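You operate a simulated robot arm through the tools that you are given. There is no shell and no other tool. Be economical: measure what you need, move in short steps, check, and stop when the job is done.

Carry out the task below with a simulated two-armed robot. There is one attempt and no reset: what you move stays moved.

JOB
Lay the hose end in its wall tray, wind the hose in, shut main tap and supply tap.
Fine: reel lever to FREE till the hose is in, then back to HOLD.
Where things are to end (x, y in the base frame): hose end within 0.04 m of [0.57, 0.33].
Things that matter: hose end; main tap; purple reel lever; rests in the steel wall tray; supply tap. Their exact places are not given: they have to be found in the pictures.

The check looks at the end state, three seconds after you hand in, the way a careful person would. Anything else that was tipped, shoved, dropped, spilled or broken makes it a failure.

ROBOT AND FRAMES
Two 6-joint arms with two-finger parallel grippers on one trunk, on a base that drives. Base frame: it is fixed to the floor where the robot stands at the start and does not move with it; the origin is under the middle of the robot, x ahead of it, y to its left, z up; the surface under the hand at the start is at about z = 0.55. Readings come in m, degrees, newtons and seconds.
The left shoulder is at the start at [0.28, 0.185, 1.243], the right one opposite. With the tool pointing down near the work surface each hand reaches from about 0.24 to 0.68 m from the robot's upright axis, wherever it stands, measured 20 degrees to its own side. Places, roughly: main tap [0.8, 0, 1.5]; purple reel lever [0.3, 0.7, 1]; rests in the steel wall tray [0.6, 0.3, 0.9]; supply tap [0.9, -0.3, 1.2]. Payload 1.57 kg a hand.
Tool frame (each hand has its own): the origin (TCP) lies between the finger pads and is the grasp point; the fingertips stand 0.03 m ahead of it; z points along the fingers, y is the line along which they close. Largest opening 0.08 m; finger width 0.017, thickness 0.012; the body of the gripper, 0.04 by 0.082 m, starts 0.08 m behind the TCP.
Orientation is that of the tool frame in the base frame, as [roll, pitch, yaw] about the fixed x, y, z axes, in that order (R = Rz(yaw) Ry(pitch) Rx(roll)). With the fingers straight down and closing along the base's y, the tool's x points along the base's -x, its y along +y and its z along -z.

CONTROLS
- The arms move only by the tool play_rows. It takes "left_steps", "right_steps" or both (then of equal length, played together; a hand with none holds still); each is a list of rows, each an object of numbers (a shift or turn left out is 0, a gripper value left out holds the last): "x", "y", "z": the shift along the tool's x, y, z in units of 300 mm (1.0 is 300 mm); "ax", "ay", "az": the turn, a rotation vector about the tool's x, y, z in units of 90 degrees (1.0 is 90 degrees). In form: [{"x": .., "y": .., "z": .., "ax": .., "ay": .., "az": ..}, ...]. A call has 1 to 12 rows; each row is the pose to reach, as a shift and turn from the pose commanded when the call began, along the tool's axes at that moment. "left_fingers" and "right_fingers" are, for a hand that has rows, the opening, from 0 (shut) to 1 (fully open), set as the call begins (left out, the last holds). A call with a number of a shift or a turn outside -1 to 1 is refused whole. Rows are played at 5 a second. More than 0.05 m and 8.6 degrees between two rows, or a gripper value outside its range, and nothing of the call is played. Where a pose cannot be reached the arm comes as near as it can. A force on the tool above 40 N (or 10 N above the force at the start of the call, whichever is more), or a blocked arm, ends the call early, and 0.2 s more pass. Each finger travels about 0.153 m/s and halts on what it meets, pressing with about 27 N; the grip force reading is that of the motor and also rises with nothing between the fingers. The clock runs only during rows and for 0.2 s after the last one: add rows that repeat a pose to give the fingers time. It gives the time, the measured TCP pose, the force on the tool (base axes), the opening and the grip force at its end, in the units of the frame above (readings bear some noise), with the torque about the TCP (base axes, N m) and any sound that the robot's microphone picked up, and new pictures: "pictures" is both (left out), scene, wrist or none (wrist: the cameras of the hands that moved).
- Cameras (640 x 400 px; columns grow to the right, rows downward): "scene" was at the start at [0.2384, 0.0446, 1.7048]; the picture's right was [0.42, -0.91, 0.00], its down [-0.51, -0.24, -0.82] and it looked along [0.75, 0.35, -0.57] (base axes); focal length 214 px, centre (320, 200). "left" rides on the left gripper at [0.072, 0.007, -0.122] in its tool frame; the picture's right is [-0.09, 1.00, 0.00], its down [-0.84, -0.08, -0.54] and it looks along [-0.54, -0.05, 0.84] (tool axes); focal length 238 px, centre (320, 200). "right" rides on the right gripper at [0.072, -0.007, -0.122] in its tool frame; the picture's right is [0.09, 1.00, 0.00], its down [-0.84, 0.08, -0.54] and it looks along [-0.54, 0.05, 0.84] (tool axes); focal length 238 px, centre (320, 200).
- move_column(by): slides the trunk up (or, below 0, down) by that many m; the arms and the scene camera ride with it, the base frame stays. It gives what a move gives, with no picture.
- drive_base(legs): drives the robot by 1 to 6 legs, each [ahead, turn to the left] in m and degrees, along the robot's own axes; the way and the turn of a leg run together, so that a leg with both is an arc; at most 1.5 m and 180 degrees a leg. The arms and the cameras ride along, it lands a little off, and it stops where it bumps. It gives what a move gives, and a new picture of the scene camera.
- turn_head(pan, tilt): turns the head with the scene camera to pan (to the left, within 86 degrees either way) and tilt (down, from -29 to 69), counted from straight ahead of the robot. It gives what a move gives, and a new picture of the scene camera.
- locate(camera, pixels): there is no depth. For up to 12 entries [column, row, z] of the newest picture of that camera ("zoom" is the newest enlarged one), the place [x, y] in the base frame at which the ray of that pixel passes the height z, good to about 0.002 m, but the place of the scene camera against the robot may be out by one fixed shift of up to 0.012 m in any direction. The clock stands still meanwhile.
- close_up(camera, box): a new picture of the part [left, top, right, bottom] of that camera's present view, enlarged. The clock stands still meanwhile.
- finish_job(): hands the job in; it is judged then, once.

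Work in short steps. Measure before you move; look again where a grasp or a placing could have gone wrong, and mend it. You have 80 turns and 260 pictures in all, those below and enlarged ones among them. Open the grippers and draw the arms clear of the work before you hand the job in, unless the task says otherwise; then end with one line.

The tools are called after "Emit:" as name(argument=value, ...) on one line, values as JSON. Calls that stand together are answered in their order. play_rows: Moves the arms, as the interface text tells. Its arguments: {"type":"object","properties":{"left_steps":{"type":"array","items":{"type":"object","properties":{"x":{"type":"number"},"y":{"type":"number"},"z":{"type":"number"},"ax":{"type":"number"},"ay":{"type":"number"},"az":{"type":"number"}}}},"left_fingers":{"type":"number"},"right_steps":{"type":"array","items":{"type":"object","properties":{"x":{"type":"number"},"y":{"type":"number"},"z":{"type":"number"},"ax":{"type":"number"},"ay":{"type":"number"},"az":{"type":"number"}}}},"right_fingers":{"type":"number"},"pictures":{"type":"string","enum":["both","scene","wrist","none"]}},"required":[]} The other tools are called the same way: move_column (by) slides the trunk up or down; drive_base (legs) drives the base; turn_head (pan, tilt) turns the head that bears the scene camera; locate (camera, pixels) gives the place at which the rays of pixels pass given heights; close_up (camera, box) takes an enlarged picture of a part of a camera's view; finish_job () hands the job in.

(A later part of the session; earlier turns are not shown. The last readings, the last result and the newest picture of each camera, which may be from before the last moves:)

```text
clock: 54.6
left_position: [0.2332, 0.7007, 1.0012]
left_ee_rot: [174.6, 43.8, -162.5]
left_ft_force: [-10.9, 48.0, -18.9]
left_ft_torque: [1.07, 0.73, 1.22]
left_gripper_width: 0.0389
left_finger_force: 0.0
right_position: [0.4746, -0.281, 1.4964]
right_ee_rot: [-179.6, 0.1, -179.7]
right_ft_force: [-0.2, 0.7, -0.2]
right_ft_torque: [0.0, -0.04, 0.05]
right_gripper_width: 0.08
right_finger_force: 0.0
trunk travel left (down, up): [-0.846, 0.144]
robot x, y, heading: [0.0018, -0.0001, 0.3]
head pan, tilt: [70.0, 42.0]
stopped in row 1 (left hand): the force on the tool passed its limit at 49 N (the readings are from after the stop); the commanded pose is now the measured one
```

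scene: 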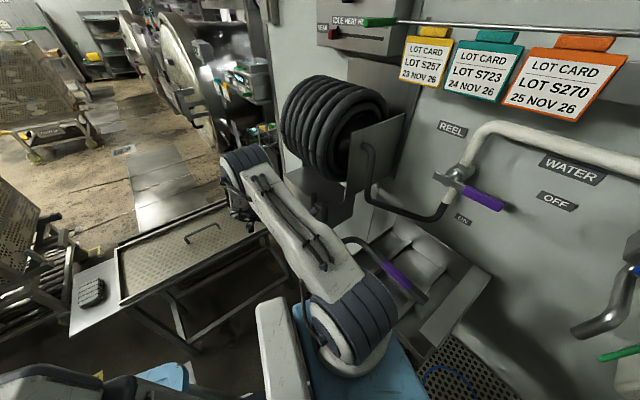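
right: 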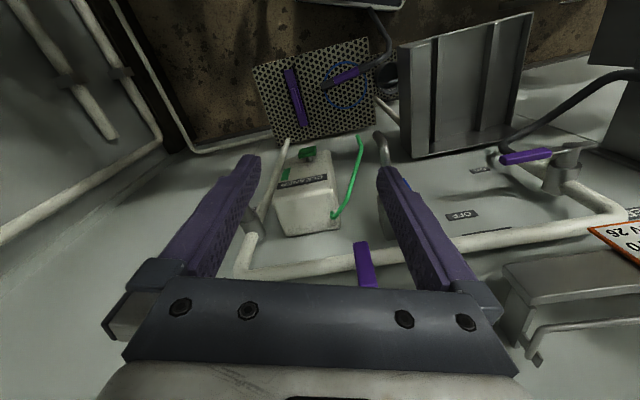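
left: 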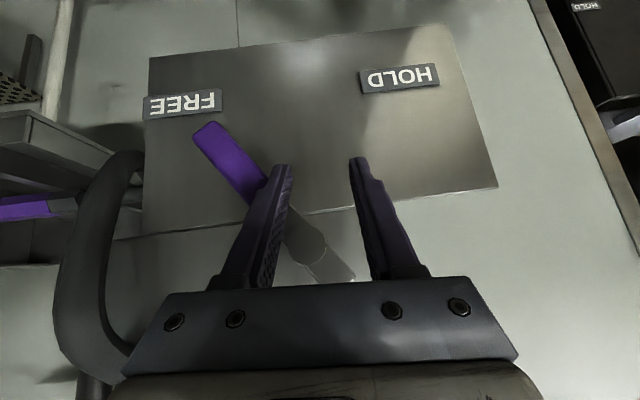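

The withdraw was reach-limited, so the left finger opened against the handle. I close the fingers again to relieve it and back off toward +y.

Emit:
play_rows(left_steps=[{"y": 0.03}, {"y": 0.06}, {"y": 0.1}, {"y": 0.13}], left_fingers=0, pictures="none")

Emit:
play_rows(left_steps=[{"z": -0.07, "ay": 0.04}, {"z": -0.14, "ay": 0.08}, {"z": -0.21, "ay": 0.12}, {"z": -0.28, "ay": 0.16}], pictures="both")

```text
clock: 55.6
left_position: [0.2247, 0.7279, 1.0031]
left_ee_rot: [175.9, 44.1, -162.8]
left_ft_force: [-0.1, -0.2, 0.5]
left_ft_torque: [0.04, 0.01, -0.02]
left_gripper_width: 0.0001
left_finger_force: 22.0
right_position: [0.4766, -0.2853, 1.4949]
right_ee_rot: [-179.9, 0.2, -179.8]
right_ft_force: [-0.1, 0.4, 0.3]
right_ft_torque: [0.0, -0.03, 0.0]
right_gripper_width: 0.0799
right_finger_force: 0.1
trunk travel left (down, up): [-0.846, 0.144]
robot x, y, heading: [-0.0034, 0.0026, 0.1]
head pan, tilt: [70.0, 42.0]
```

```text
clock: 56.6
left_position: [0.1826, 0.7111, 1.0652]
left_ee_rot: [176.6, 29.6, -161.5]
left_ft_force: [-1.0, -0.2, -0.2]
left_ft_torque: [-0.01, 0.02, 0.02]
left_gripper_width: 0.0
left_finger_force: 21.1
left hand out of reach, approached as far as the arm can: row 1, 2, 3, 4
right_position: [0.4749, -0.2856, 1.4955]
right_ee_rot: [-180.0, 0.1, -179.9]
right_ft_force: [-0.1, 0.0, 0.2]
right_ft_torque: [0.02, 0.02, 0.01]
right_gripper_width: 0.0798
right_finger_force: 0.0
trunk travel left (down, up): [-0.846, 0.144]
robot x, y, heading: [-0.0006, -0.001, 0.0]
head pan, tilt: [70.0, 42.0]
```

scene: 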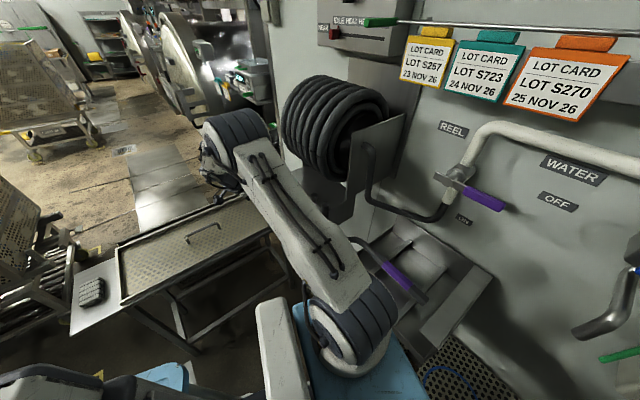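
left: 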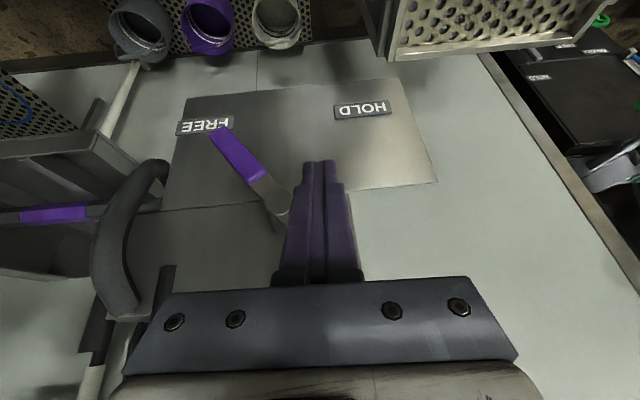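

Withdrawn in front of the plate (v≈0.39). I open the fingers and shift so that the handle's root lies between them, then look.

Emit:
play_rows(left_steps=[{"y": -0.06}, {"y": -0.12}, {"y": -0.177}, {"y": -0.177}], left_fingers=1, pictures="wrist")

```text
clock: 57.6
left_position: [0.2025, 0.6616, 1.0611]
left_ee_rot: [176.6, 29.6, -161.6]
left_ft_force: [0.2, 0.5, 0.6]
left_ft_torque: [0.03, 0.0, 0.01]
left_gripper_width: 0.0803
left_finger_force: 0.0
right_position: [0.4743, -0.2852, 1.4954]
right_ee_rot: [180.0, 0.2, -179.7]
right_ft_force: [0.4, 0.2, -1.0]
right_ft_torque: [-0.03, 0.0, 0.01]
right_gripper_width: 0.08
right_finger_force: 0.0
trunk travel left (down, up): [-0.846, 0.144]
robot x, y, heading: [0.0017, 0.0002, 0.1]
head pan, tilt: [70.0, 42.0]
```

left: 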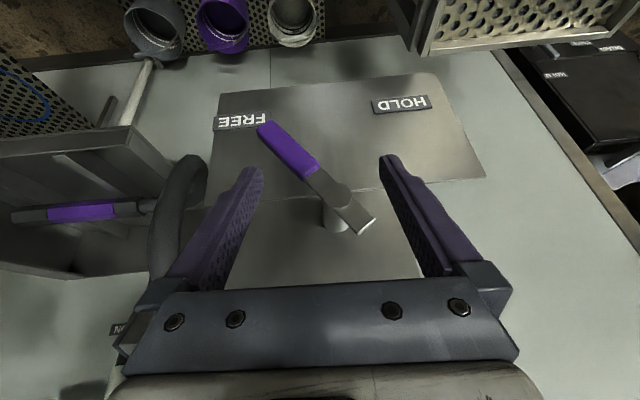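

The lever root is between the open fingers (hub at 335,205; handle at 290,150). I advance toward the plate.

Emit:
play_rows(left_steps=[{"z": 0.07, "x": -0.04}, {"z": 0.14, "x": -0.075}, {"z": 0.21, "x": -0.113}, {"z": 0.281, "x": -0.151}], pictures="wrist")

```text
clock: 58.6
left_position: [0.277, 0.692, 1.0105]
left_ee_rot: [176.5, 29.8, -161.4]
left_ft_force: [-0.3, 1.5, -0.1]
left_ft_torque: [0.0, 0.03, 0.02]
left_gripper_width: 0.0802
left_finger_force: 0.0
right_position: [0.475, -0.2843, 1.4959]
right_ee_rot: [-179.9, 0.1, -179.8]
right_ft_force: [0.6, 0.5, 0.1]
right_ft_torque: [0.0, -0.03, 0.02]
right_gripper_width: 0.08
right_finger_force: 0.0
trunk travel left (down, up): [-0.846, 0.144]
robot x, y, heading: [0.0006, -0.0009, 0.3]
head pan, tilt: [70.0, 42.0]
```

left: 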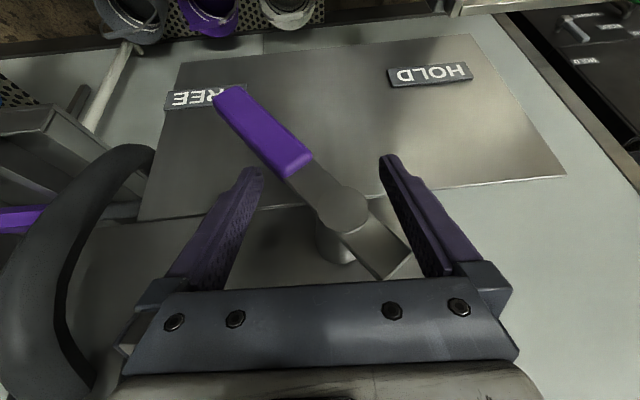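

The left finger is left of the handle, in its plane. I pull toward +y (HOLD).

Emit:
play_rows(left_steps=[{"y": 0.04}, {"y": 0.08}, {"y": 0.12}, {"y": 0.16}, {"y": 0.2}], pictures="wrist")

```text
clock: 59.7
left_position: [0.2645, 0.7293, 1.0098]
left_ee_rot: [178.4, 29.8, -161.7]
left_ft_force: [3.4, -6.9, -1.8]
left_ft_torque: [0.04, -0.16, 0.07]
left_gripper_width: 0.0795
left_finger_force: 0.0
right_position: [0.4744, -0.2862, 1.4961]
right_ee_rot: [-179.9, 0.1, -179.9]
right_ft_force: [-0.6, 0.0, 0.9]
right_ft_torque: [-0.03, -0.03, -0.02]
right_gripper_width: 0.0799
right_finger_force: 0.1
trunk travel left (down, up): [-0.846, 0.144]
robot x, y, heading: [-0.0021, 0.001, 0.1]
head pan, tilt: [70.0, 42.0]
stopped in row 5 (left hand): the force on the tool passed its limit at 47 N (the readings are from after the stop); the commanded pose is now the measured one
```

left: 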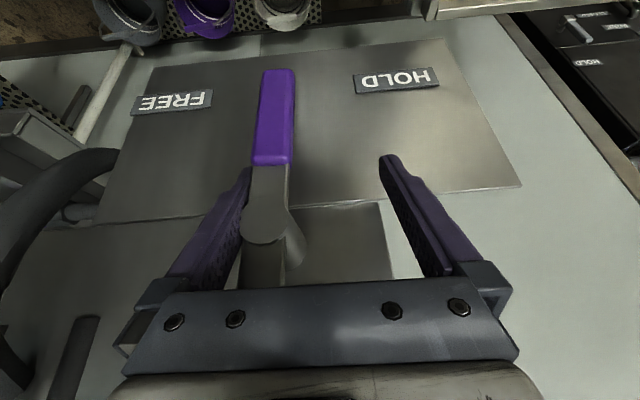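

The handle is vertical; the finger is now blocked by the hub. I back 1 cm, lower 5 cm beside the handle, then push on to HOLD.

Emit:
play_rows(left_steps=[{"y": -0.035}, {"y": -0.035, "z": 0.07, "x": 0.04}, {"y": -0.035, "z": 0.145, "x": 0.082}, {"y": 0.02, "z": 0.145, "x": 0.082}, {"y": 0.06, "z": 0.145, "x": 0.082}, {"y": 0.1, "z": 0.145, "x": 0.082}, {"y": 0.14, "z": 0.145, "x": 0.082}], pictures="wrist")

```text
clock: 60.5
left_position: [0.2644, 0.7266, 0.9829]
left_ee_rot: [177.2, 30.5, -161.9]
left_ft_force: [-4.5, -15.8, 18.4]
left_ft_torque: [0.16, -0.53, -0.14]
left_gripper_width: 0.0799
left_finger_force: 0.0
right_position: [0.4742, -0.2868, 1.4957]
right_ee_rot: [180.0, 0.1, -179.8]
right_ft_force: [-1.0, 0.0, 0.6]
right_ft_torque: [0.02, -0.03, -0.04]
right_gripper_width: 0.08
right_finger_force: 0.1
trunk travel left (down, up): [-0.846, 0.144]
robot x, y, heading: [-0.0019, 0.0004, 0.3]
head pan, tilt: [70.0, 42.0]
stopped in row 3 (left hand): the force on the tool passed its limit at 63 N (the readings are from after the stop); the commanded pose is now the measured one
```

left: 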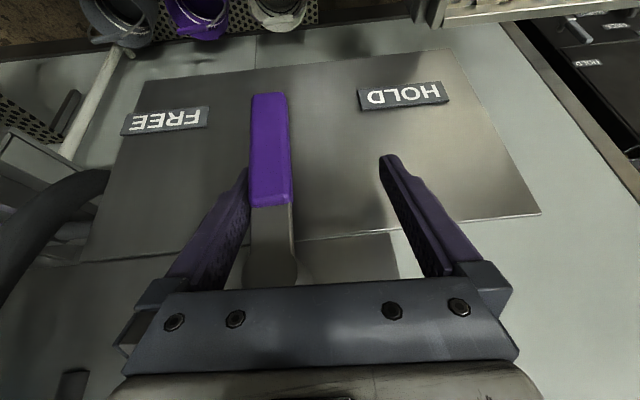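

The finger caught on the thicker purple grip's shoulder. I back off 2 cm more toward −y, then lower and push.

Emit:
play_rows(left_steps=[{"y": -0.04}, {"y": -0.08}, {"y": -0.08, "z": 0.04, "x": 0.02}, {"y": -0.08, "z": 0.09, "x": 0.05}], pictures="wrist")

```text
clock: 61.1
left_position: [0.27, 0.7093, 0.9822]
left_ee_rot: [176.4, 30.6, -162.1]
left_ft_force: [-6.1, -6.9, 16.8]
left_ft_torque: [0.3, -0.45, -0.04]
left_gripper_width: 0.08
left_finger_force: 0.2
right_position: [0.4744, -0.2866, 1.4946]
right_ee_rot: [-179.9, 0.1, -179.8]
right_ft_force: [0.1, 0.5, -0.3]
right_ft_torque: [0.02, 0.0, 0.03]
right_gripper_width: 0.08
right_finger_force: 0.1
trunk travel left (down, up): [-0.846, 0.144]
robot x, y, heading: [0.0, 0.0015, -0.1]
head pan, tilt: [70.0, 42.0]
stopped in row 3 (left hand): the force on the tool passed its limit at 49 N (the readings are from after the stop); the commanded pose is now the measured one
```

left: 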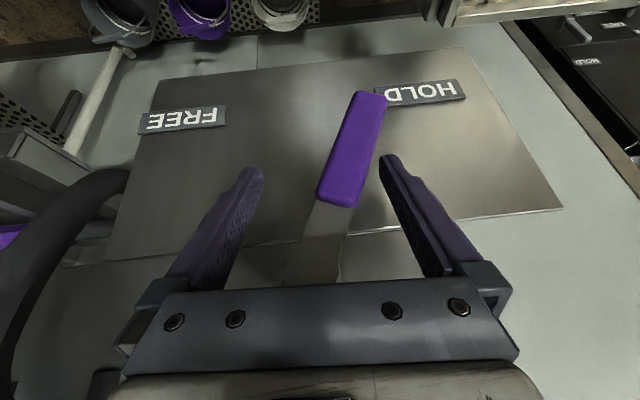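

The lever has flipped over toward HOLD; the palm now presses on the hub. I withdraw up and away and then check the lever's rest.

Emit:
play_rows(left_steps=[{"z": -0.05}, {"z": -0.1}, {"z": -0.17}, {"z": -0.24}, {"z": -0.31}], pictures="wrist")

Emit:
close_up(camera="left", box=[140, 60, 460, 260])

```text
clock: 62.3
left_position: [0.2273, 0.6891, 1.0621]
left_ee_rot: [176.7, 30.4, -162.0]
left_ft_force: [-0.2, 0.4, 0.4]
left_ft_torque: [0.0, -0.01, 0.0]
left_gripper_width: 0.08
left_finger_force: 0.1
right_position: [0.4749, -0.2865, 1.4967]
right_ee_rot: [-179.9, 0.1, -179.8]
right_ft_force: [0.4, -0.3, -0.1]
right_ft_torque: [-0.02, 0.02, 0.0]
right_gripper_width: 0.0801
right_finger_force: 0.1
trunk travel left (down, up): [-0.846, 0.144]
robot x, y, heading: [-0.0011, 0.0009, 0.4]
head pan, tilt: [70.0, 42.0]
```

left: 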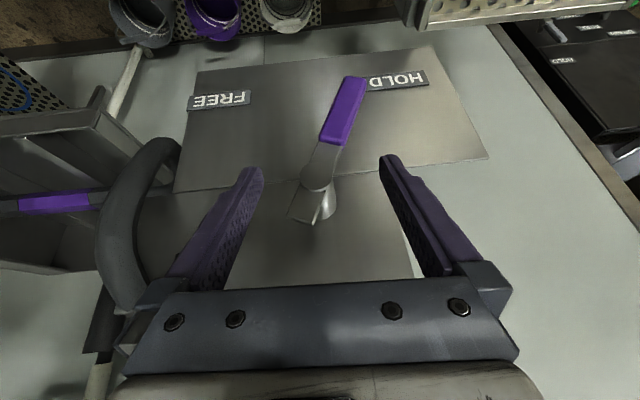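

```text
2.00 times, centred on (300, 160) of left
```

zoom: 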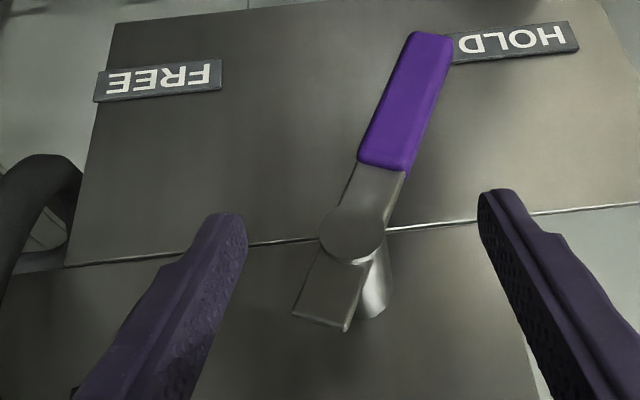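

I measure the lever angle now versus its initial 31°.

Emit:
locate(camera="zoom", pixels=[[352, 232, 1.03], [352, 232, 1.02], [433, 38, 0.9], [433, 38, 0.91], [433, 38, 0.92], [157, 80, 0.88], [515, 42, 0.88]])

```text
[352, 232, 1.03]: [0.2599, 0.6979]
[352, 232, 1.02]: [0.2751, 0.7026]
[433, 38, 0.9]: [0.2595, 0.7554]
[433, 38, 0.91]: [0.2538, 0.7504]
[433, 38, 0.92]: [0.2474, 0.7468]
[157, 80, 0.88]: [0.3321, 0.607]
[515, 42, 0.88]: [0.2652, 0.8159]
```

Lever reads ~25° (initially ~30°), so I'll nudge it fully to HOLD. I close the fingers and go down in front of the plate, left of the handle.

Emit:
play_rows(left_steps=[{"y": -0.02}, {"y": -0.04}, {"y": -0.04, "z": 0.08, "x": 0.045}, {"y": -0.04, "z": 0.16, "x": 0.09}, {"y": -0.04, "z": 0.24, "x": 0.136}, {"y": -0.04, "z": 0.319, "x": 0.181}], left_fingers=0, pictures="wrist")

```text
clock: 63.7
left_position: [0.2335, 0.6838, 0.95]
left_ee_rot: [176.7, 30.4, -162.1]
left_ft_force: [0.0, 0.1, -0.2]
left_ft_torque: [-0.03, 0.01, 0.03]
left_gripper_width: 0.0
left_finger_force: 21.6
right_position: [0.4764, -0.2855, 1.4955]
right_ee_rot: [180.0, 0.1, -179.8]
right_ft_force: [0.1, -1.1, -0.6]
right_ft_torque: [-0.02, -0.03, -0.01]
right_gripper_width: 0.0799
right_finger_force: 0.1
trunk travel left (down, up): [-0.846, 0.144]
robot x, y, heading: [-0.001, -0.0003, 0.8]
head pan, tilt: [70.0, 42.0]
```

left: 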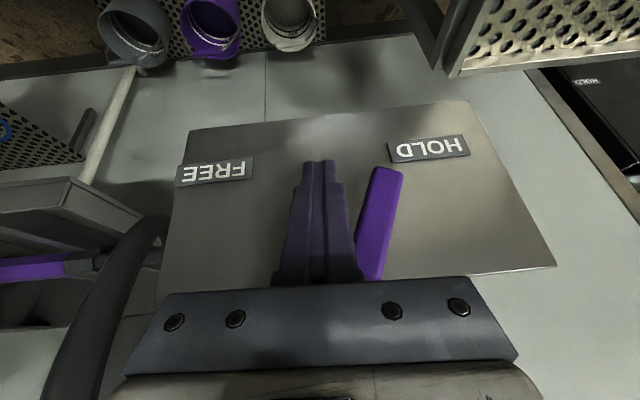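

Finger is left of the handle. I advance 3 cm while tilting to 45°, then push toward HOLD.

Emit:
play_rows(left_steps=[{"ay": -0.08, "z": 0.02, "x": -0.04}, {"ay": -0.16, "z": 0.049, "x": -0.087}, {"ay": -0.16, "z": 0.049, "x": -0.087, "y": 0.04}, {"ay": -0.16, "z": 0.049, "x": -0.087, "y": 0.08}, {"ay": -0.16, "z": 0.049, "x": -0.087, "y": 0.12}, {"ay": -0.16, "z": 0.049, "x": -0.087, "y": 0.16}], pictures="wrist")

```text
clock: 64.9
left_position: [0.253, 0.7156, 0.9461]
left_ee_rot: [177.7, 44.8, -162.8]
left_ft_force: [-0.4, -2.7, -5.1]
left_ft_torque: [-0.02, -0.04, -0.01]
left_gripper_width: 0.0
left_finger_force: 21.4
right_position: [0.4742, -0.2856, 1.4972]
right_ee_rot: [-179.8, 0.2, -179.9]
right_ft_force: [0.3, 0.1, 0.5]
right_ft_torque: [0.0, -0.01, 0.03]
right_gripper_width: 0.0798
right_finger_force: 0.1
trunk travel left (down, up): [-0.846, 0.144]
robot x, y, heading: [-0.0027, 0.0021, 0.2]
head pan, tilt: [70.0, 42.0]
stopped in row 5 (left hand): the force on the tool passed its limit at 47 N (the readings are from after the stop); the commanded pose is now the measured one
```

left: 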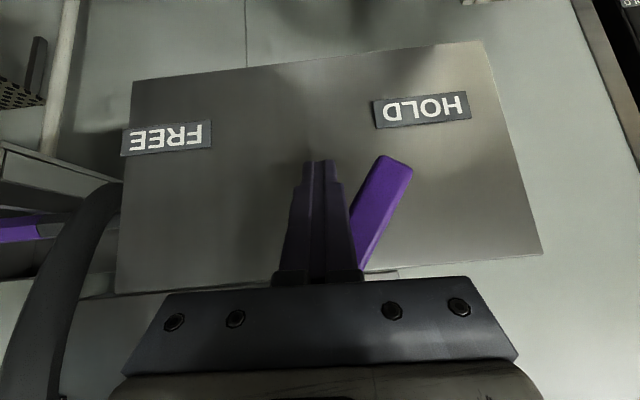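

Lever is at its HOLD stop (47 N met). I withdraw the left hand up and back.

Emit:
play_rows(left_steps=[{"y": -0.03}, {"y": -0.03, "z": -0.08, "ay": 0.05}, {"y": -0.03, "z": -0.16, "ay": 0.1}, {"y": -0.03, "z": -0.24, "ay": 0.16}, {"y": -0.04, "z": -0.34, "ay": 0.22, "x": -0.03}, {"y": -0.06, "z": -0.44, "ay": 0.28, "x": -0.07}, {"y": -0.08, "z": -0.54, "ay": 0.34, "x": -0.12}, {"y": -0.1, "z": -0.64, "ay": 0.42, "x": -0.18}, {"y": -0.1, "z": -0.74, "ay": 0.5, "x": -0.25}], pictures="wrist")

Emit:
close_up(camera="left", box=[140, 40, 500, 265])

Emit:
turn_head(pan=-10, tilt=35)

```text
clock: 66.9
left_position: [0.166, 0.6494, 1.1589]
left_ee_rot: [178.2, -0.2, -161.0]
left_ft_force: [0.2, 1.0, -0.6]
left_ft_torque: [0.01, 0.02, 0.01]
left_gripper_width: 0.0
left_finger_force: 21.5
right_position: [0.4752, -0.2861, 1.4946]
right_ee_rot: [-179.9, 0.1, -179.9]
right_ft_force: [-0.2, 0.0, 0.7]
right_ft_torque: [0.0, -0.01, 0.02]
right_gripper_width: 0.08
right_finger_force: 0.0
trunk travel left (down, up): [-0.846, 0.144]
robot x, y, heading: [-0.0019, -0.0009, 0.4]
head pan, tilt: [70.0, 42.0]
```

left: 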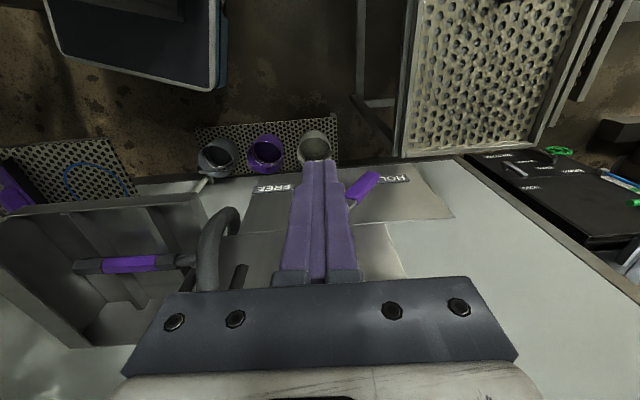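

```text
1.78 times, centred on (320, 152) of left
```

zoom: 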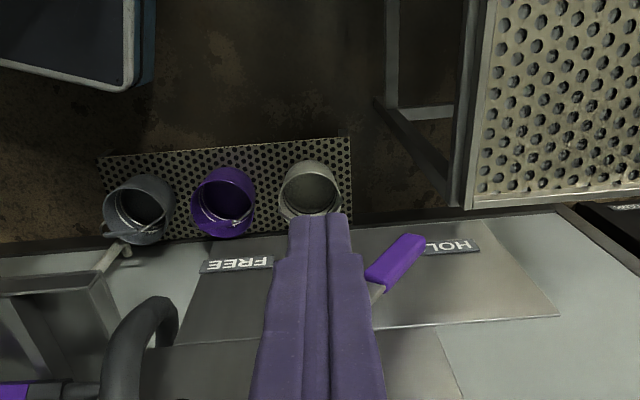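

```text
clock: 68.4
left_position: [0.1668, 0.6492, 1.156]
left_ee_rot: [178.1, 0.1, -161.0]
left_ft_force: [0.6, 0.9, 0.6]
left_ft_torque: [0.04, 0.01, -0.01]
left_gripper_width: 0.0
left_finger_force: 21.4
right_position: [0.4743, -0.2873, 1.4965]
right_ee_rot: [-180.0, 0.1, -179.9]
right_ft_force: [0.1, -0.5, -0.7]
right_ft_torque: [0.03, -0.01, 0.0]
right_gripper_width: 0.0798
right_finger_force: 0.0
trunk travel left (down, up): [-0.846, 0.144]
robot x, y, heading: [-0.0012, -0.0002, 0.1]
head pan, tilt: [-10.0, 35.0]
```

scene: 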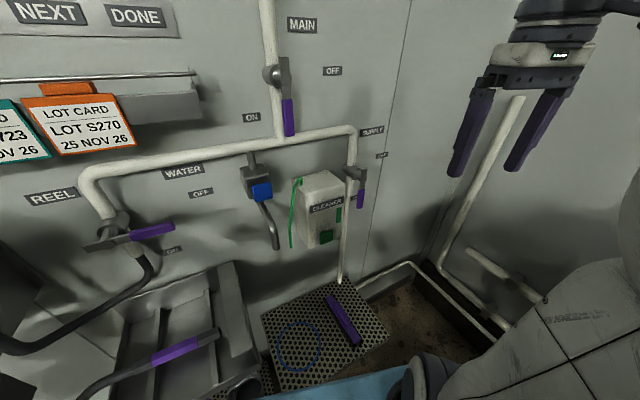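

Hose end and reel are done: hose runs reel→tray, lever under HOLD. Now the taps: main hub (275,72), handle hanging down to (289,135), OFF to the right (332,70); supply hub (352,175), OFF right (381,156). Enlarge and measure.

Emit:
close_up(camera="scene", box=[220, 0, 440, 240])

Emit:
locate(camera="scene", pixels=[[275, 72, 1.5], [275, 72, 1.45], [275, 72, 1.4], [289, 135, 1.35], [289, 135, 1.3], [289, 135, 1.25], [352, 175, 1.2], [352, 175, 1.15], [360, 207, 1.1], [360, 207, 1.05], [332, 70, 1.4], [381, 156, 1.2]])

Emit:
close_up(camera="right", box=[160, 60, 560, 310])

```text
1.67 times, centred on (330, 120) of scene
```

zoom: 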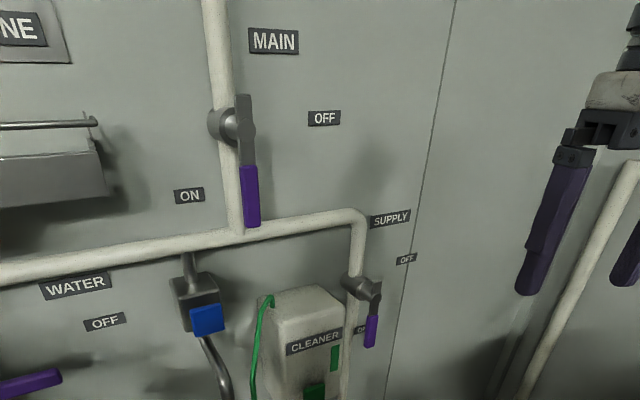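

```text
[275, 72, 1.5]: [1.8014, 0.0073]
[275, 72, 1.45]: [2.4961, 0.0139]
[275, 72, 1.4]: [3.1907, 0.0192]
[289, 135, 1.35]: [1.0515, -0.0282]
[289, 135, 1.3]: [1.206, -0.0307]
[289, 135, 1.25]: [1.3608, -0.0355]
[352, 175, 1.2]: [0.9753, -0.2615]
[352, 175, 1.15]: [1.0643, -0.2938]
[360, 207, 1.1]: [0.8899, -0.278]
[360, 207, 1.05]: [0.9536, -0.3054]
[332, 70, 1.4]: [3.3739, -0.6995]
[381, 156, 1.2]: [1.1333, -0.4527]
```

```text
1.60 times, centred on (360, 185) of right
```

zoom: 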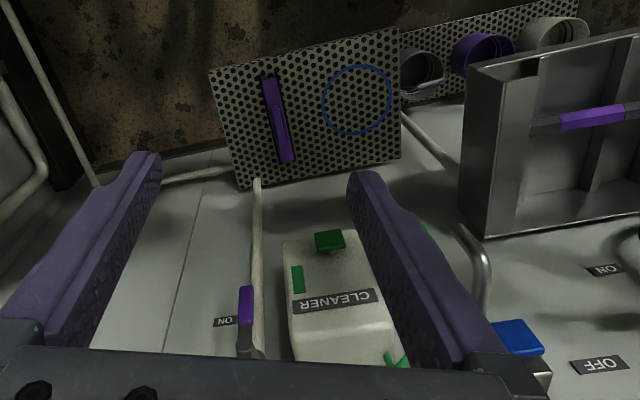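

Main lever and supply lever both hang down (ON); OFF is to the right (−y). I turn the right hand: yaw to face the wall first, then pitch fingers horizontal in front of the main tap.

Emit:
play_rows(right_steps=[{"az": -0.07}, {"az": -0.13}, {"az": -0.19}], pictures="none")

Emit:
play_rows(right_steps=[{"ay": -0.09, "y": 0.05, "x": -0.03}, {"ay": -0.18, "y": 0.1, "x": -0.06}, {"ay": -0.27, "y": 0.16, "x": -0.1}, {"ay": -0.36, "y": 0.22, "x": -0.14}, {"ay": -0.45, "y": 0.28, "x": -0.18}, {"ay": -0.54, "y": 0.34, "x": -0.22}, {"ay": -0.63, "y": 0.4, "x": -0.26}, {"ay": -0.72, "y": 0.46, "x": -0.3}, {"ay": -0.81, "y": 0.52, "x": -0.35}, {"ay": -0.9, "y": 0.56, "x": -0.4, "z": 0.05}, {"ay": -0.99, "y": 0.587, "x": -0.447, "z": 0.09}], right_fingers=0, pictures="both")

```text
clock: 69.2
left_position: [0.1659, 0.6485, 1.1554]
left_ee_rot: [178.2, 0.0, -161.1]
left_ft_force: [0.0, 0.5, -0.2]
left_ft_torque: [0.03, -0.02, 0.0]
left_gripper_width: 0.0001
left_finger_force: 20.9
right_position: [0.4745, -0.2859, 1.4966]
right_ee_rot: [-179.8, 0.1, -162.7]
right_ft_force: [0.0, 0.6, 0.3]
right_ft_torque: [-0.01, -0.01, 0.01]
right_gripper_width: 0.08
right_finger_force: 0.0
trunk travel left (down, up): [-0.846, 0.144]
robot x, y, heading: [0.0029, -0.0025, 0.1]
head pan, tilt: [-10.0, 35.0]
```

```text
clock: 71.6
left_position: [0.167, 0.648, 1.156]
left_ee_rot: [178.2, -0.1, -161.0]
left_ft_force: [-0.1, -0.1, -0.9]
left_ft_torque: [-0.02, 0.0, 0.02]
left_gripper_width: 0.0
left_finger_force: 21.5
right_position: [0.6767, -0.0764, 1.4227]
right_ee_rot: [-117.4, 86.3, -96.6]
right_ft_force: [2.5, -5.3, 1.6]
right_ft_torque: [0.0, 0.15, 0.47]
right_gripper_width: 0.0
right_finger_force: 21.3
right hand out of reach, approached as far as the arm can: row 2, 3, 4, 5, 6, 7, 8, 9, 10, 11
trunk travel left (down, up): [-0.846, 0.144]
robot x, y, heading: [0.0001, -0.0002, 0.3]
head pan, tilt: [-10.0, 35.0]
```

scene: 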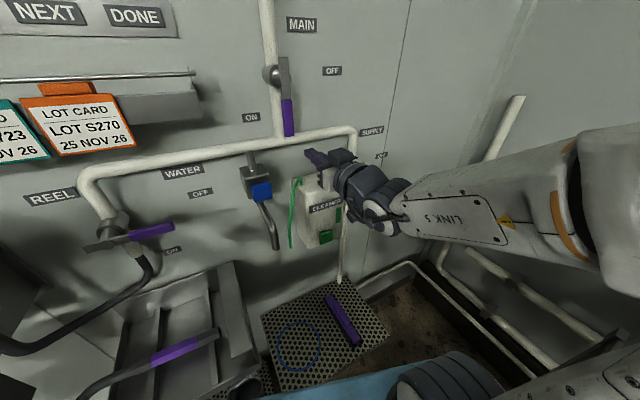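
right: 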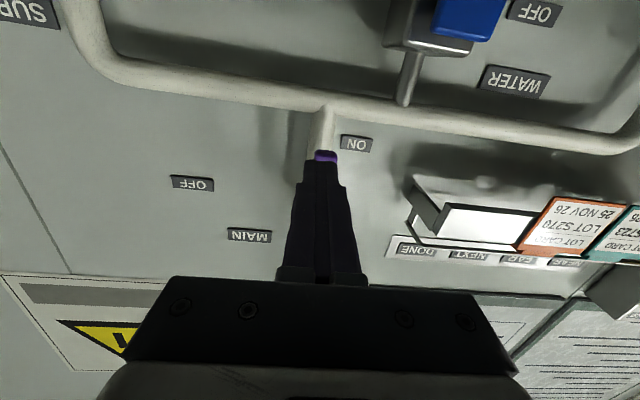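

Fingers are nearly horizontal, just under the main handle's end (325,155). I shift the hand left (+y) by 6 cm to clear it, then raise the trunk 5 cm.

Emit:
play_rows(right_steps=[{"y": 0.07}, {"y": 0.14}, {"y": 0.2}], pictures="none")

Emit:
move_column(by=0.05)

Emit:
turn_head(pan=-5, tilt=25)

Emit:
close_up(camera="right", box=[0, 0, 640, 400])

```text
clock: 72.4
left_position: [0.1651, 0.6478, 1.1555]
left_ee_rot: [178.2, -0.1, -161.1]
left_ft_force: [0.5, 0.6, 0.0]
left_ft_torque: [-0.01, -0.02, 0.0]
left_gripper_width: 0.0
left_finger_force: 21.5
right_position: [0.68, -0.0872, 1.4251]
right_ee_rot: [-172.7, 89.2, -154.8]
right_ft_force: [0.8, 0.7, -0.8]
right_ft_torque: [0.01, -0.01, 0.01]
right_gripper_width: 0.0
right_finger_force: 21.2
right hand out of reach, approached as far as the arm can: row 1, 2, 3
trunk travel left (down, up): [-0.846, 0.144]
robot x, y, heading: [0.0001, 0.0012, 0.2]
head pan, tilt: [-10.0, 35.0]
```

```text
clock: 73.4
left_position: [0.1677, 0.6491, 1.2054]
left_ee_rot: [178.2, -0.1, -161.1]
left_ft_force: [-0.3, -0.3, -0.4]
left_ft_torque: [0.01, 0.0, 0.03]
left_gripper_width: 0.0002
left_finger_force: 21.2
right_position: [0.6819, -0.0847, 1.4754]
right_ee_rot: [-172.9, 89.1, -154.8]
right_ft_force: [0.1, 0.2, -0.2]
right_ft_torque: [0.03, 0.05, 0.01]
right_gripper_width: 0.0
right_finger_force: 21.3
trunk travel left (down, up): [-0.896, 0.094]
robot x, y, heading: [0.0016, -0.004, 0.2]
head pan, tilt: [-10.0, 35.0]
```

```text
clock: 74.1
left_position: [0.1671, 0.6472, 1.2062]
left_ee_rot: [178.1, 0.0, -161.1]
left_ft_force: [0.2, 0.6, -0.3]
left_ft_torque: [0.01, 0.04, -0.01]
left_gripper_width: 0.0001
left_finger_force: 21.4
right_position: [0.681, -0.0871, 1.4764]
right_ee_rot: [-172.7, 89.1, -154.7]
right_ft_force: [-0.2, -0.6, -0.2]
right_ft_torque: [0.02, 0.02, 0.01]
right_gripper_width: 0.0
right_finger_force: 21.8
trunk travel left (down, up): [-0.896, 0.094]
robot x, y, heading: [-0.0015, 0.0021, 0.2]
head pan, tilt: [-5.0, 25.0]
```

scene: 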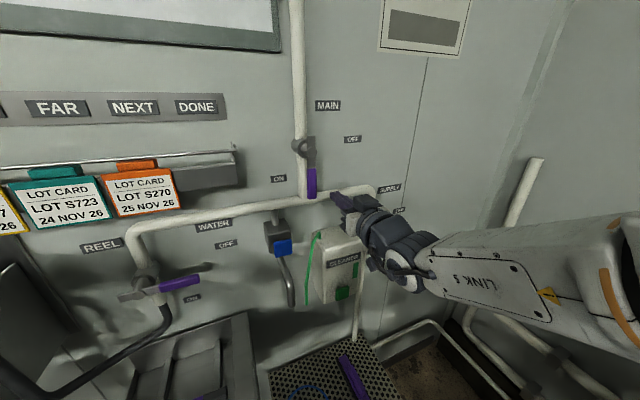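

```text
1.00 times, centred on (320, 200) of right (not enlarged: the box is as wide or as high as the picture)
```

zoom: 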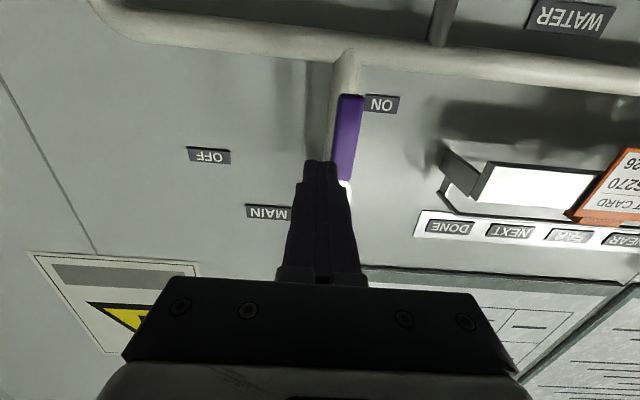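

The arm is too folded to move left here (limit). I drive the base back 0.15 m to give the arm room.

Emit:
drive_base(legs=[[-0.15, 0]])

```text
clock: 75.5
left_position: [0.0142, 0.6486, 1.2061]
left_ee_rot: [178.2, -0.1, -161.0]
left_ft_force: [0.0, -0.7, -0.1]
left_ft_torque: [-0.01, -0.01, 0.02]
left_gripper_width: 0.0001
left_finger_force: 21.1
right_position: [0.5289, -0.0863, 1.476]
right_ee_rot: [-172.9, 89.1, -154.8]
right_ft_force: [0.7, -0.3, -0.6]
right_ft_torque: [0.01, 0.0, -0.01]
right_gripper_width: 0.0
right_finger_force: 21.4
trunk travel left (down, up): [-0.896, 0.094]
robot x, y, heading: [-0.1519, 0.0018, 0.3]
head pan, tilt: [-5.0, 25.0]
```

scene: 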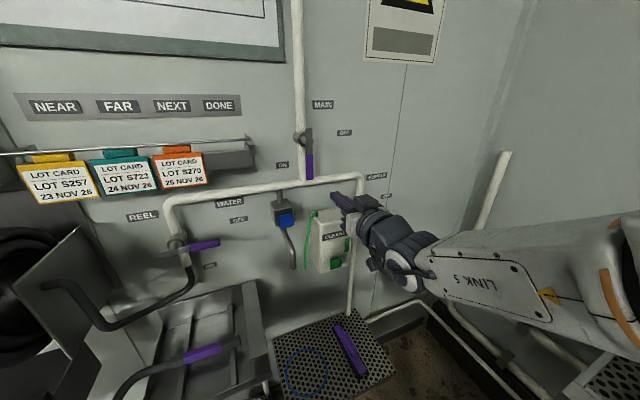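

I measure the main tap again from this viewpoint.

Emit:
locate(camera="scene", pixels=[[302, 138, 1.5], [302, 138, 1.55], [302, 138, 1.45], [309, 180, 1.45], [309, 180, 1.4], [309, 180, 1.35], [282, 166, 1.45], [344, 132, 1.5]])

Emit:
close_up(camera="scene", box=[260, 80, 420, 180])

Emit:
play_rows(right_steps=[{"y": 0.1}, {"y": 0.2}, {"y": 0.3}], pictures="wrist")

```text
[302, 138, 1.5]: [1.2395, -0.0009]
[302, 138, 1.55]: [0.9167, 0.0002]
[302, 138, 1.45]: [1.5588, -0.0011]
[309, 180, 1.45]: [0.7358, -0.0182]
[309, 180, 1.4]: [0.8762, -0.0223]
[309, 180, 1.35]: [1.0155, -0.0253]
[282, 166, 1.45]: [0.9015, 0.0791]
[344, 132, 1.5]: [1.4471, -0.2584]
```

```text
4.00 times, centred on (340, 130) of scene
```

zoom: 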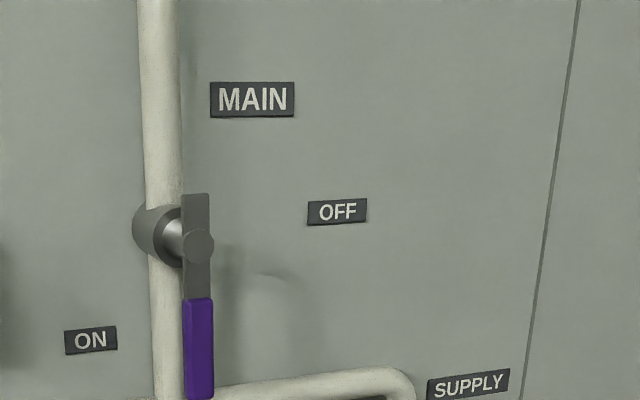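

```text
clock: 76.3
left_position: [0.0153, 0.6487, 1.2056]
left_ee_rot: [178.3, 0.0, -161.0]
left_ft_force: [-0.2, -0.1, 0.3]
left_ft_torque: [0.01, 0.01, 0.01]
left_gripper_width: 0.0002
left_finger_force: 21.4
right_position: [0.5295, -0.0866, 1.4762]
right_ee_rot: [-172.4, 89.1, -154.4]
right_ft_force: [0.9, 0.4, -0.5]
right_ft_torque: [0.02, 0.02, 0.01]
right_gripper_width: 0.0002
right_finger_force: 21.4
right hand out of reach, approached as far as the arm can: row 1, 2, 3
trunk travel left (down, up): [-0.896, 0.094]
robot x, y, heading: [-0.1539, -0.0006, 0.1]
head pan, tilt: [-5.0, 25.0]
```

right: 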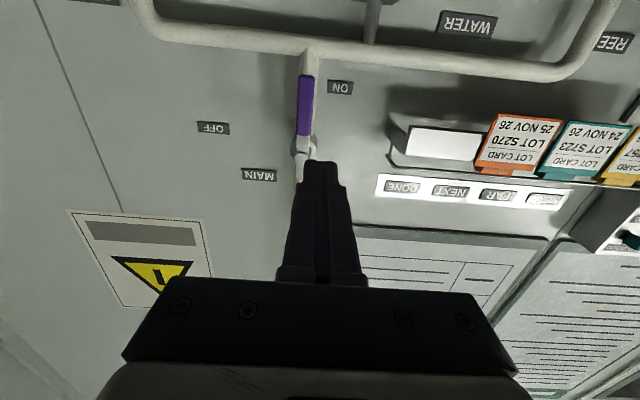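

Moving left alone is still at the near limit, so I go forward first (+0.15 m toward the wall) and then left.

Emit:
play_rows(right_steps=[{"z": 0.14}, {"z": 0.28}, {"z": 0.42, "y": 0.03}, {"z": 0.5, "y": 0.08}, {"z": 0.5, "y": 0.16}], pictures="both")

```text
clock: 77.5
left_position: [0.0135, 0.6485, 1.2063]
left_ee_rot: [178.2, -0.1, -161.1]
left_ft_force: [-0.6, 0.2, 0.6]
left_ft_torque: [-0.01, 0.02, 0.01]
left_gripper_width: 0.0001
left_finger_force: 21.5
right_position: [0.6711, -0.0518, 1.4688]
right_ee_rot: [-175.7, 88.8, -156.3]
right_ft_force: [-0.6, -0.4, -0.3]
right_ft_torque: [0.04, -0.04, 0.01]
right_gripper_width: 0.0002
right_finger_force: 21.7
right hand out of reach, approached as far as the arm can: row 1, 2, 3, 4, 5
trunk travel left (down, up): [-0.896, 0.094]
robot x, y, heading: [-0.1536, 0.0015, 0.1]
head pan, tilt: [-5.0, 25.0]
```

scene: 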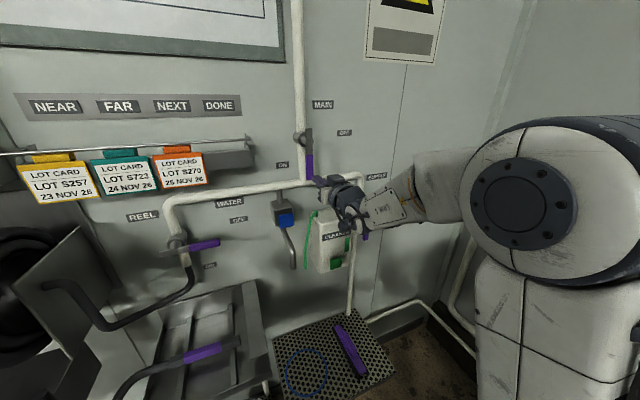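
right: 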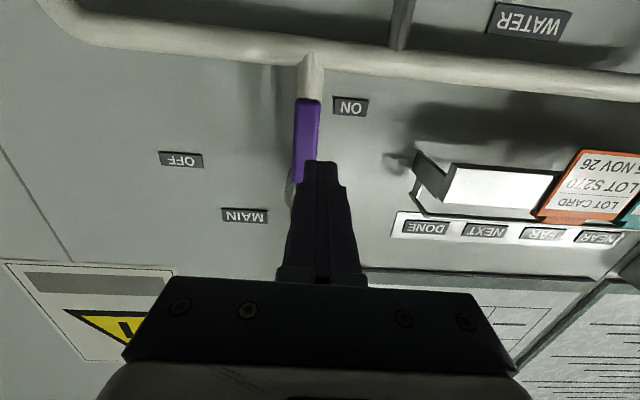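

Handle centre is ~1.3 cm right of the finger line and 8 cm ahead (v≈0.71), at finger height. I shift a further 2.5 cm left and advance 6 cm.

Emit:
play_rows(right_steps=[{"y": 0.06}, {"y": 0.1}, {"y": 0.1, "z": 0.05}, {"y": 0.1, "z": 0.1}], pictures="wrist")

```text
clock: 78.5
left_position: [0.015, 0.6482, 1.206]
left_ee_rot: [178.2, -0.1, -161.1]
left_ft_force: [-0.1, 0.9, -0.2]
left_ft_torque: [-0.05, 0.0, 0.01]
left_gripper_width: 0.0
left_finger_force: 21.5
right_position: [0.6938, -0.0476, 1.4615]
right_ee_rot: [-176.1, 88.8, -156.6]
right_ft_force: [-0.3, -0.4, 1.0]
right_ft_torque: [0.03, 0.01, -0.02]
right_gripper_width: 0.0
right_finger_force: 21.6
right hand out of reach, approached as far as the arm can: row 1, 2, 3, 4
trunk travel left (down, up): [-0.896, 0.094]
robot x, y, heading: [-0.1527, -0.0003, 0.3]
head pan, tilt: [-5.0, 25.0]
```

right: 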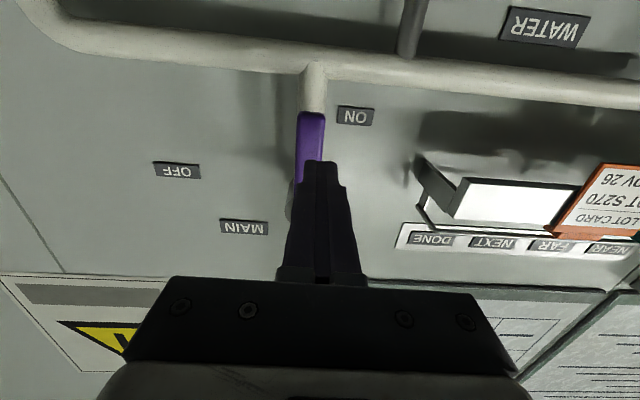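

Lateral motion is at the limit, but with the fingers opened the handle (−0.8 cm off-centre) lies between them. I open, then advance 4 cm so the left finger sits left of the handle.

Emit:
play_rows(right_steps=[{"y": 0}, {"y": 0}, {"y": 0}, {"z": 0.05}, {"z": 0.1}, {"z": 0.14}], right_fingers=1, pictures="wrist")

```text
clock: 79.9
left_position: [0.0143, 0.649, 1.2051]
left_ee_rot: [178.2, -0.1, -161.1]
left_ft_force: [0.3, 0.4, 0.0]
left_ft_torque: [-0.02, -0.01, 0.01]
left_gripper_width: 0.0
left_finger_force: 21.0
right_position: [0.7367, -0.0442, 1.4656]
right_ee_rot: [-173.7, 88.9, -155.1]
right_ft_force: [0.0, 0.6, -0.3]
right_ft_torque: [0.04, -0.02, 0.02]
right_gripper_width: 0.0798
right_finger_force: 0.1
right hand out of reach, approached as far as the arm can: row 4, 5, 6
trunk travel left (down, up): [-0.896, 0.094]
robot x, y, heading: [-0.1536, -0.0016, 0.3]
head pan, tilt: [-5.0, 25.0]
```

right: 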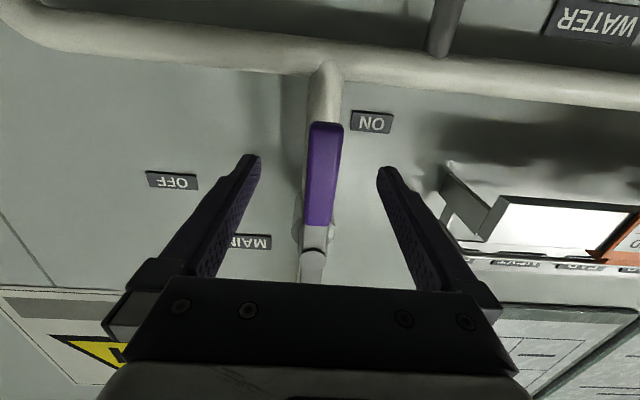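

Handle is centred between the fingers but, by fitting the three views, its plane is at v≈0.74; tips are at 0.72. I advance 3 cm more.

Emit:
play_rows(right_steps=[{"z": 0.05}, {"z": 0.1}], pictures="wrist")

```text
clock: 80.5
left_position: [0.0142, 0.6481, 1.207]
left_ee_rot: [178.2, -0.1, -161.1]
left_ft_force: [0.5, -0.3, 0.5]
left_ft_torque: [-0.01, -0.03, 0.02]
left_gripper_width: 0.0
left_finger_force: 21.5
right_position: [0.7647, -0.0358, 1.4657]
right_ee_rot: [-173.4, 88.9, -154.9]
right_ft_force: [0.2, -0.2, -0.1]
right_ft_torque: [-0.05, 0.03, 0.0]
right_gripper_width: 0.08
right_finger_force: 0.1
trunk travel left (down, up): [-0.896, 0.094]
robot x, y, heading: [-0.154, 0.0004, 0.2]
head pan, tilt: [-5.0, 25.0]
```

right: 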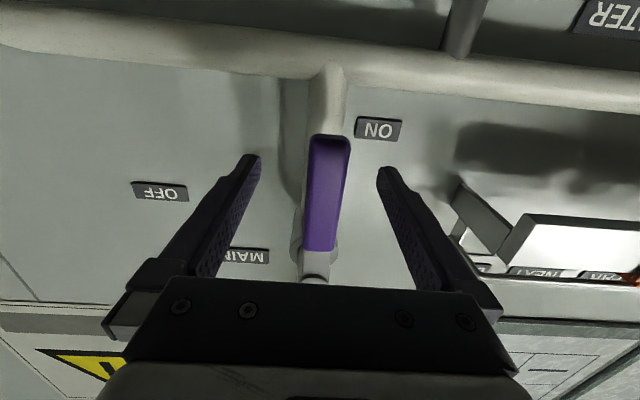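

Tips are now past the handle's plane. I push right (−y) along the arc to about 45°.

Emit:
play_rows(right_steps=[{"y": -0.05}, {"y": -0.1}, {"y": -0.15}, {"y": -0.2, "x": -0.015}, {"y": -0.253, "x": -0.027}, {"y": -0.295, "x": -0.045}, {"y": -0.333, "x": -0.067}], pictures="both")

```text
clock: 82.1
left_position: [0.0137, 0.6483, 1.2065]
left_ee_rot: [178.3, -0.1, -161.0]
left_ft_force: [0.5, -0.4, 0.0]
left_ft_torque: [0.0, -0.01, 0.01]
left_gripper_width: 0.0003
left_finger_force: 20.9
right_position: [0.7963, -0.1315, 1.4862]
right_ee_rot: [-173.0, 89.1, -154.8]
right_ft_force: [-1.3, 0.6, 0.2]
right_ft_torque: [0.04, 0.0, 0.01]
right_gripper_width: 0.08
right_finger_force: 0.1
trunk travel left (down, up): [-0.896, 0.094]
robot x, y, heading: [-0.1513, -0.0031, 0.2]
head pan, tilt: [-5.0, 25.0]
```

scene: 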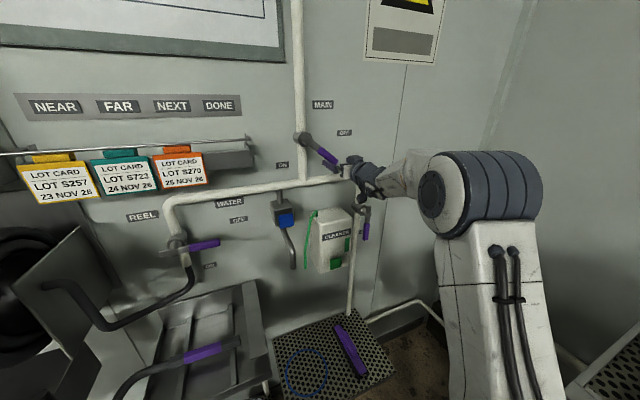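
right: 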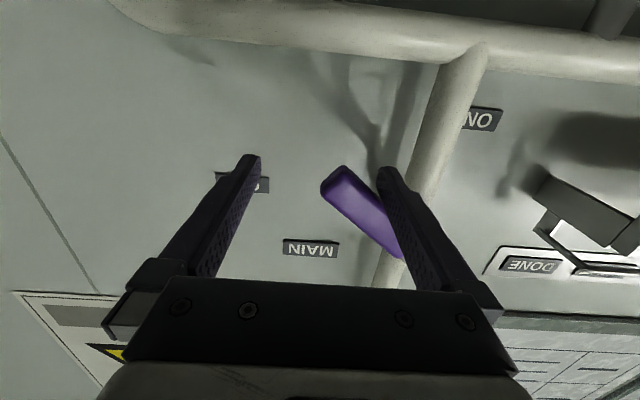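

Lever at ≈50°. Continue along the arc up to horizontal.

Emit:
play_rows(right_steps=[{"y": -0.067, "x": -0.06}, {"y": -0.09, "x": -0.1}, {"y": -0.113, "x": -0.14}, {"y": -0.13, "x": -0.18}, {"y": -0.143, "x": -0.22}, {"y": -0.143, "x": -0.26}, {"y": -0.143, "x": -0.3}], pictures="both")

```text
clock: 83.4
left_position: [0.015, 0.6474, 1.2065]
left_ee_rot: [178.1, 0.0, -161.0]
left_ft_force: [1.1, 0.6, 0.4]
left_ft_torque: [-0.03, 0.01, 0.01]
left_gripper_width: 0.0
left_finger_force: 21.7
right_position: [0.8123, -0.1687, 1.539]
right_ee_rot: [-172.9, 87.3, -154.8]
right_ft_force: [-3.2, 0.0, -6.6]
right_ft_torque: [-0.27, -0.09, 0.01]
right_gripper_width: 0.08
right_finger_force: 0.1
trunk travel left (down, up): [-0.896, 0.094]
robot x, y, heading: [-0.1543, -0.0003, 0.4]
head pan, tilt: [-5.0, 25.0]
stopped in row 6 (right hand): the force on the tool passed its limit at 49 N (the readings are from after the stop); the commanded pose is now the measured one
```

scene: 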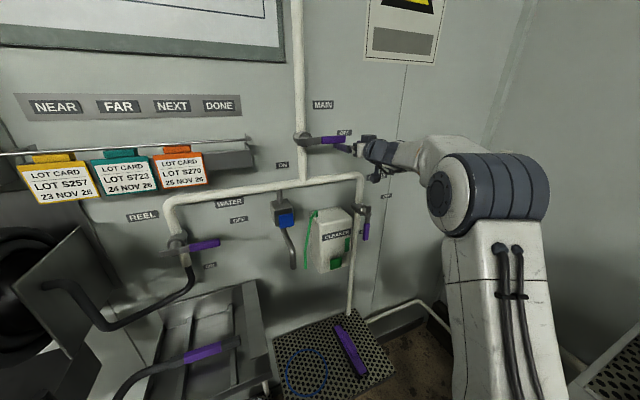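
right: 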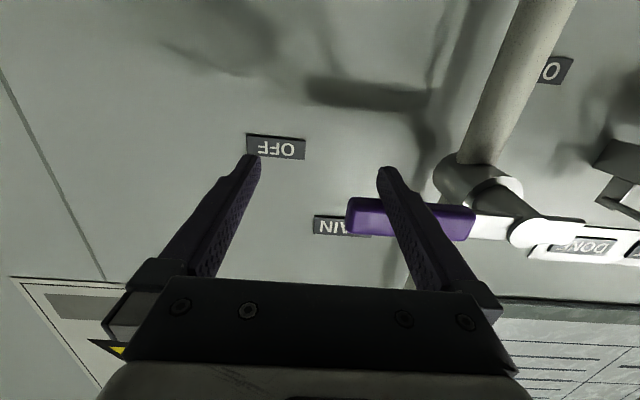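

Main tap is at OFF on its stop. I back the right hand off (slightly down, then away) and measure the supply tap.

Emit:
play_rows(right_steps=[{"x": 0.03}, {"x": 0.05, "z": -0.1}, {"x": 0.05, "z": -0.2}, {"x": 0.05, "z": -0.3}, {"x": 0.05, "z": -0.4}], pictures="scene")

Emit:
close_up(camera="scene", box=[290, 100, 430, 260])

```text
clock: 84.6
left_position: [0.0136, 0.6481, 1.2057]
left_ee_rot: [178.2, -0.1, -161.0]
left_ft_force: [-0.4, -0.2, -1.6]
left_ft_torque: [0.01, 0.0, 0.03]
left_gripper_width: 0.0
left_finger_force: 21.5
right_position: [0.6983, -0.2057, 1.5318]
right_ee_rot: [-172.1, 87.6, -154.0]
right_ft_force: [0.3, -0.3, -0.3]
right_ft_torque: [-0.01, -0.02, 0.02]
right_gripper_width: 0.08
right_finger_force: 0.0
trunk travel left (down, up): [-0.896, 0.094]
robot x, y, heading: [-0.1563, 0.0006, 0.1]
head pan, tilt: [-5.0, 25.0]
```

scene: 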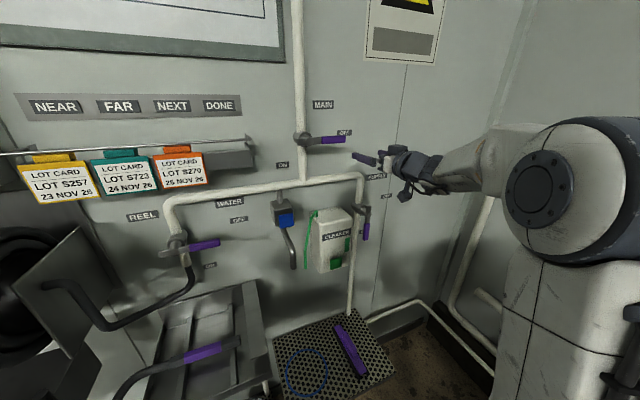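

```text
2.50 times, centred on (360, 180) of scene
```

zoom: 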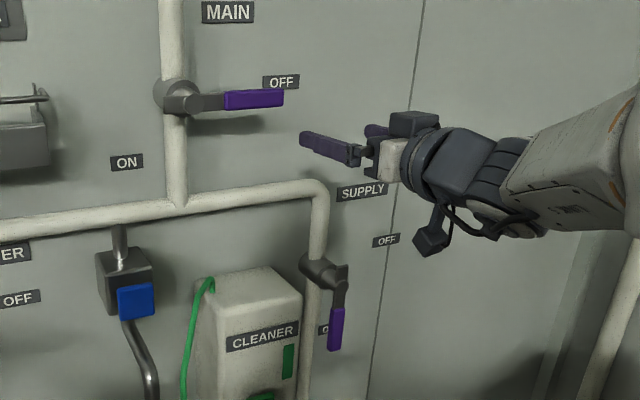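

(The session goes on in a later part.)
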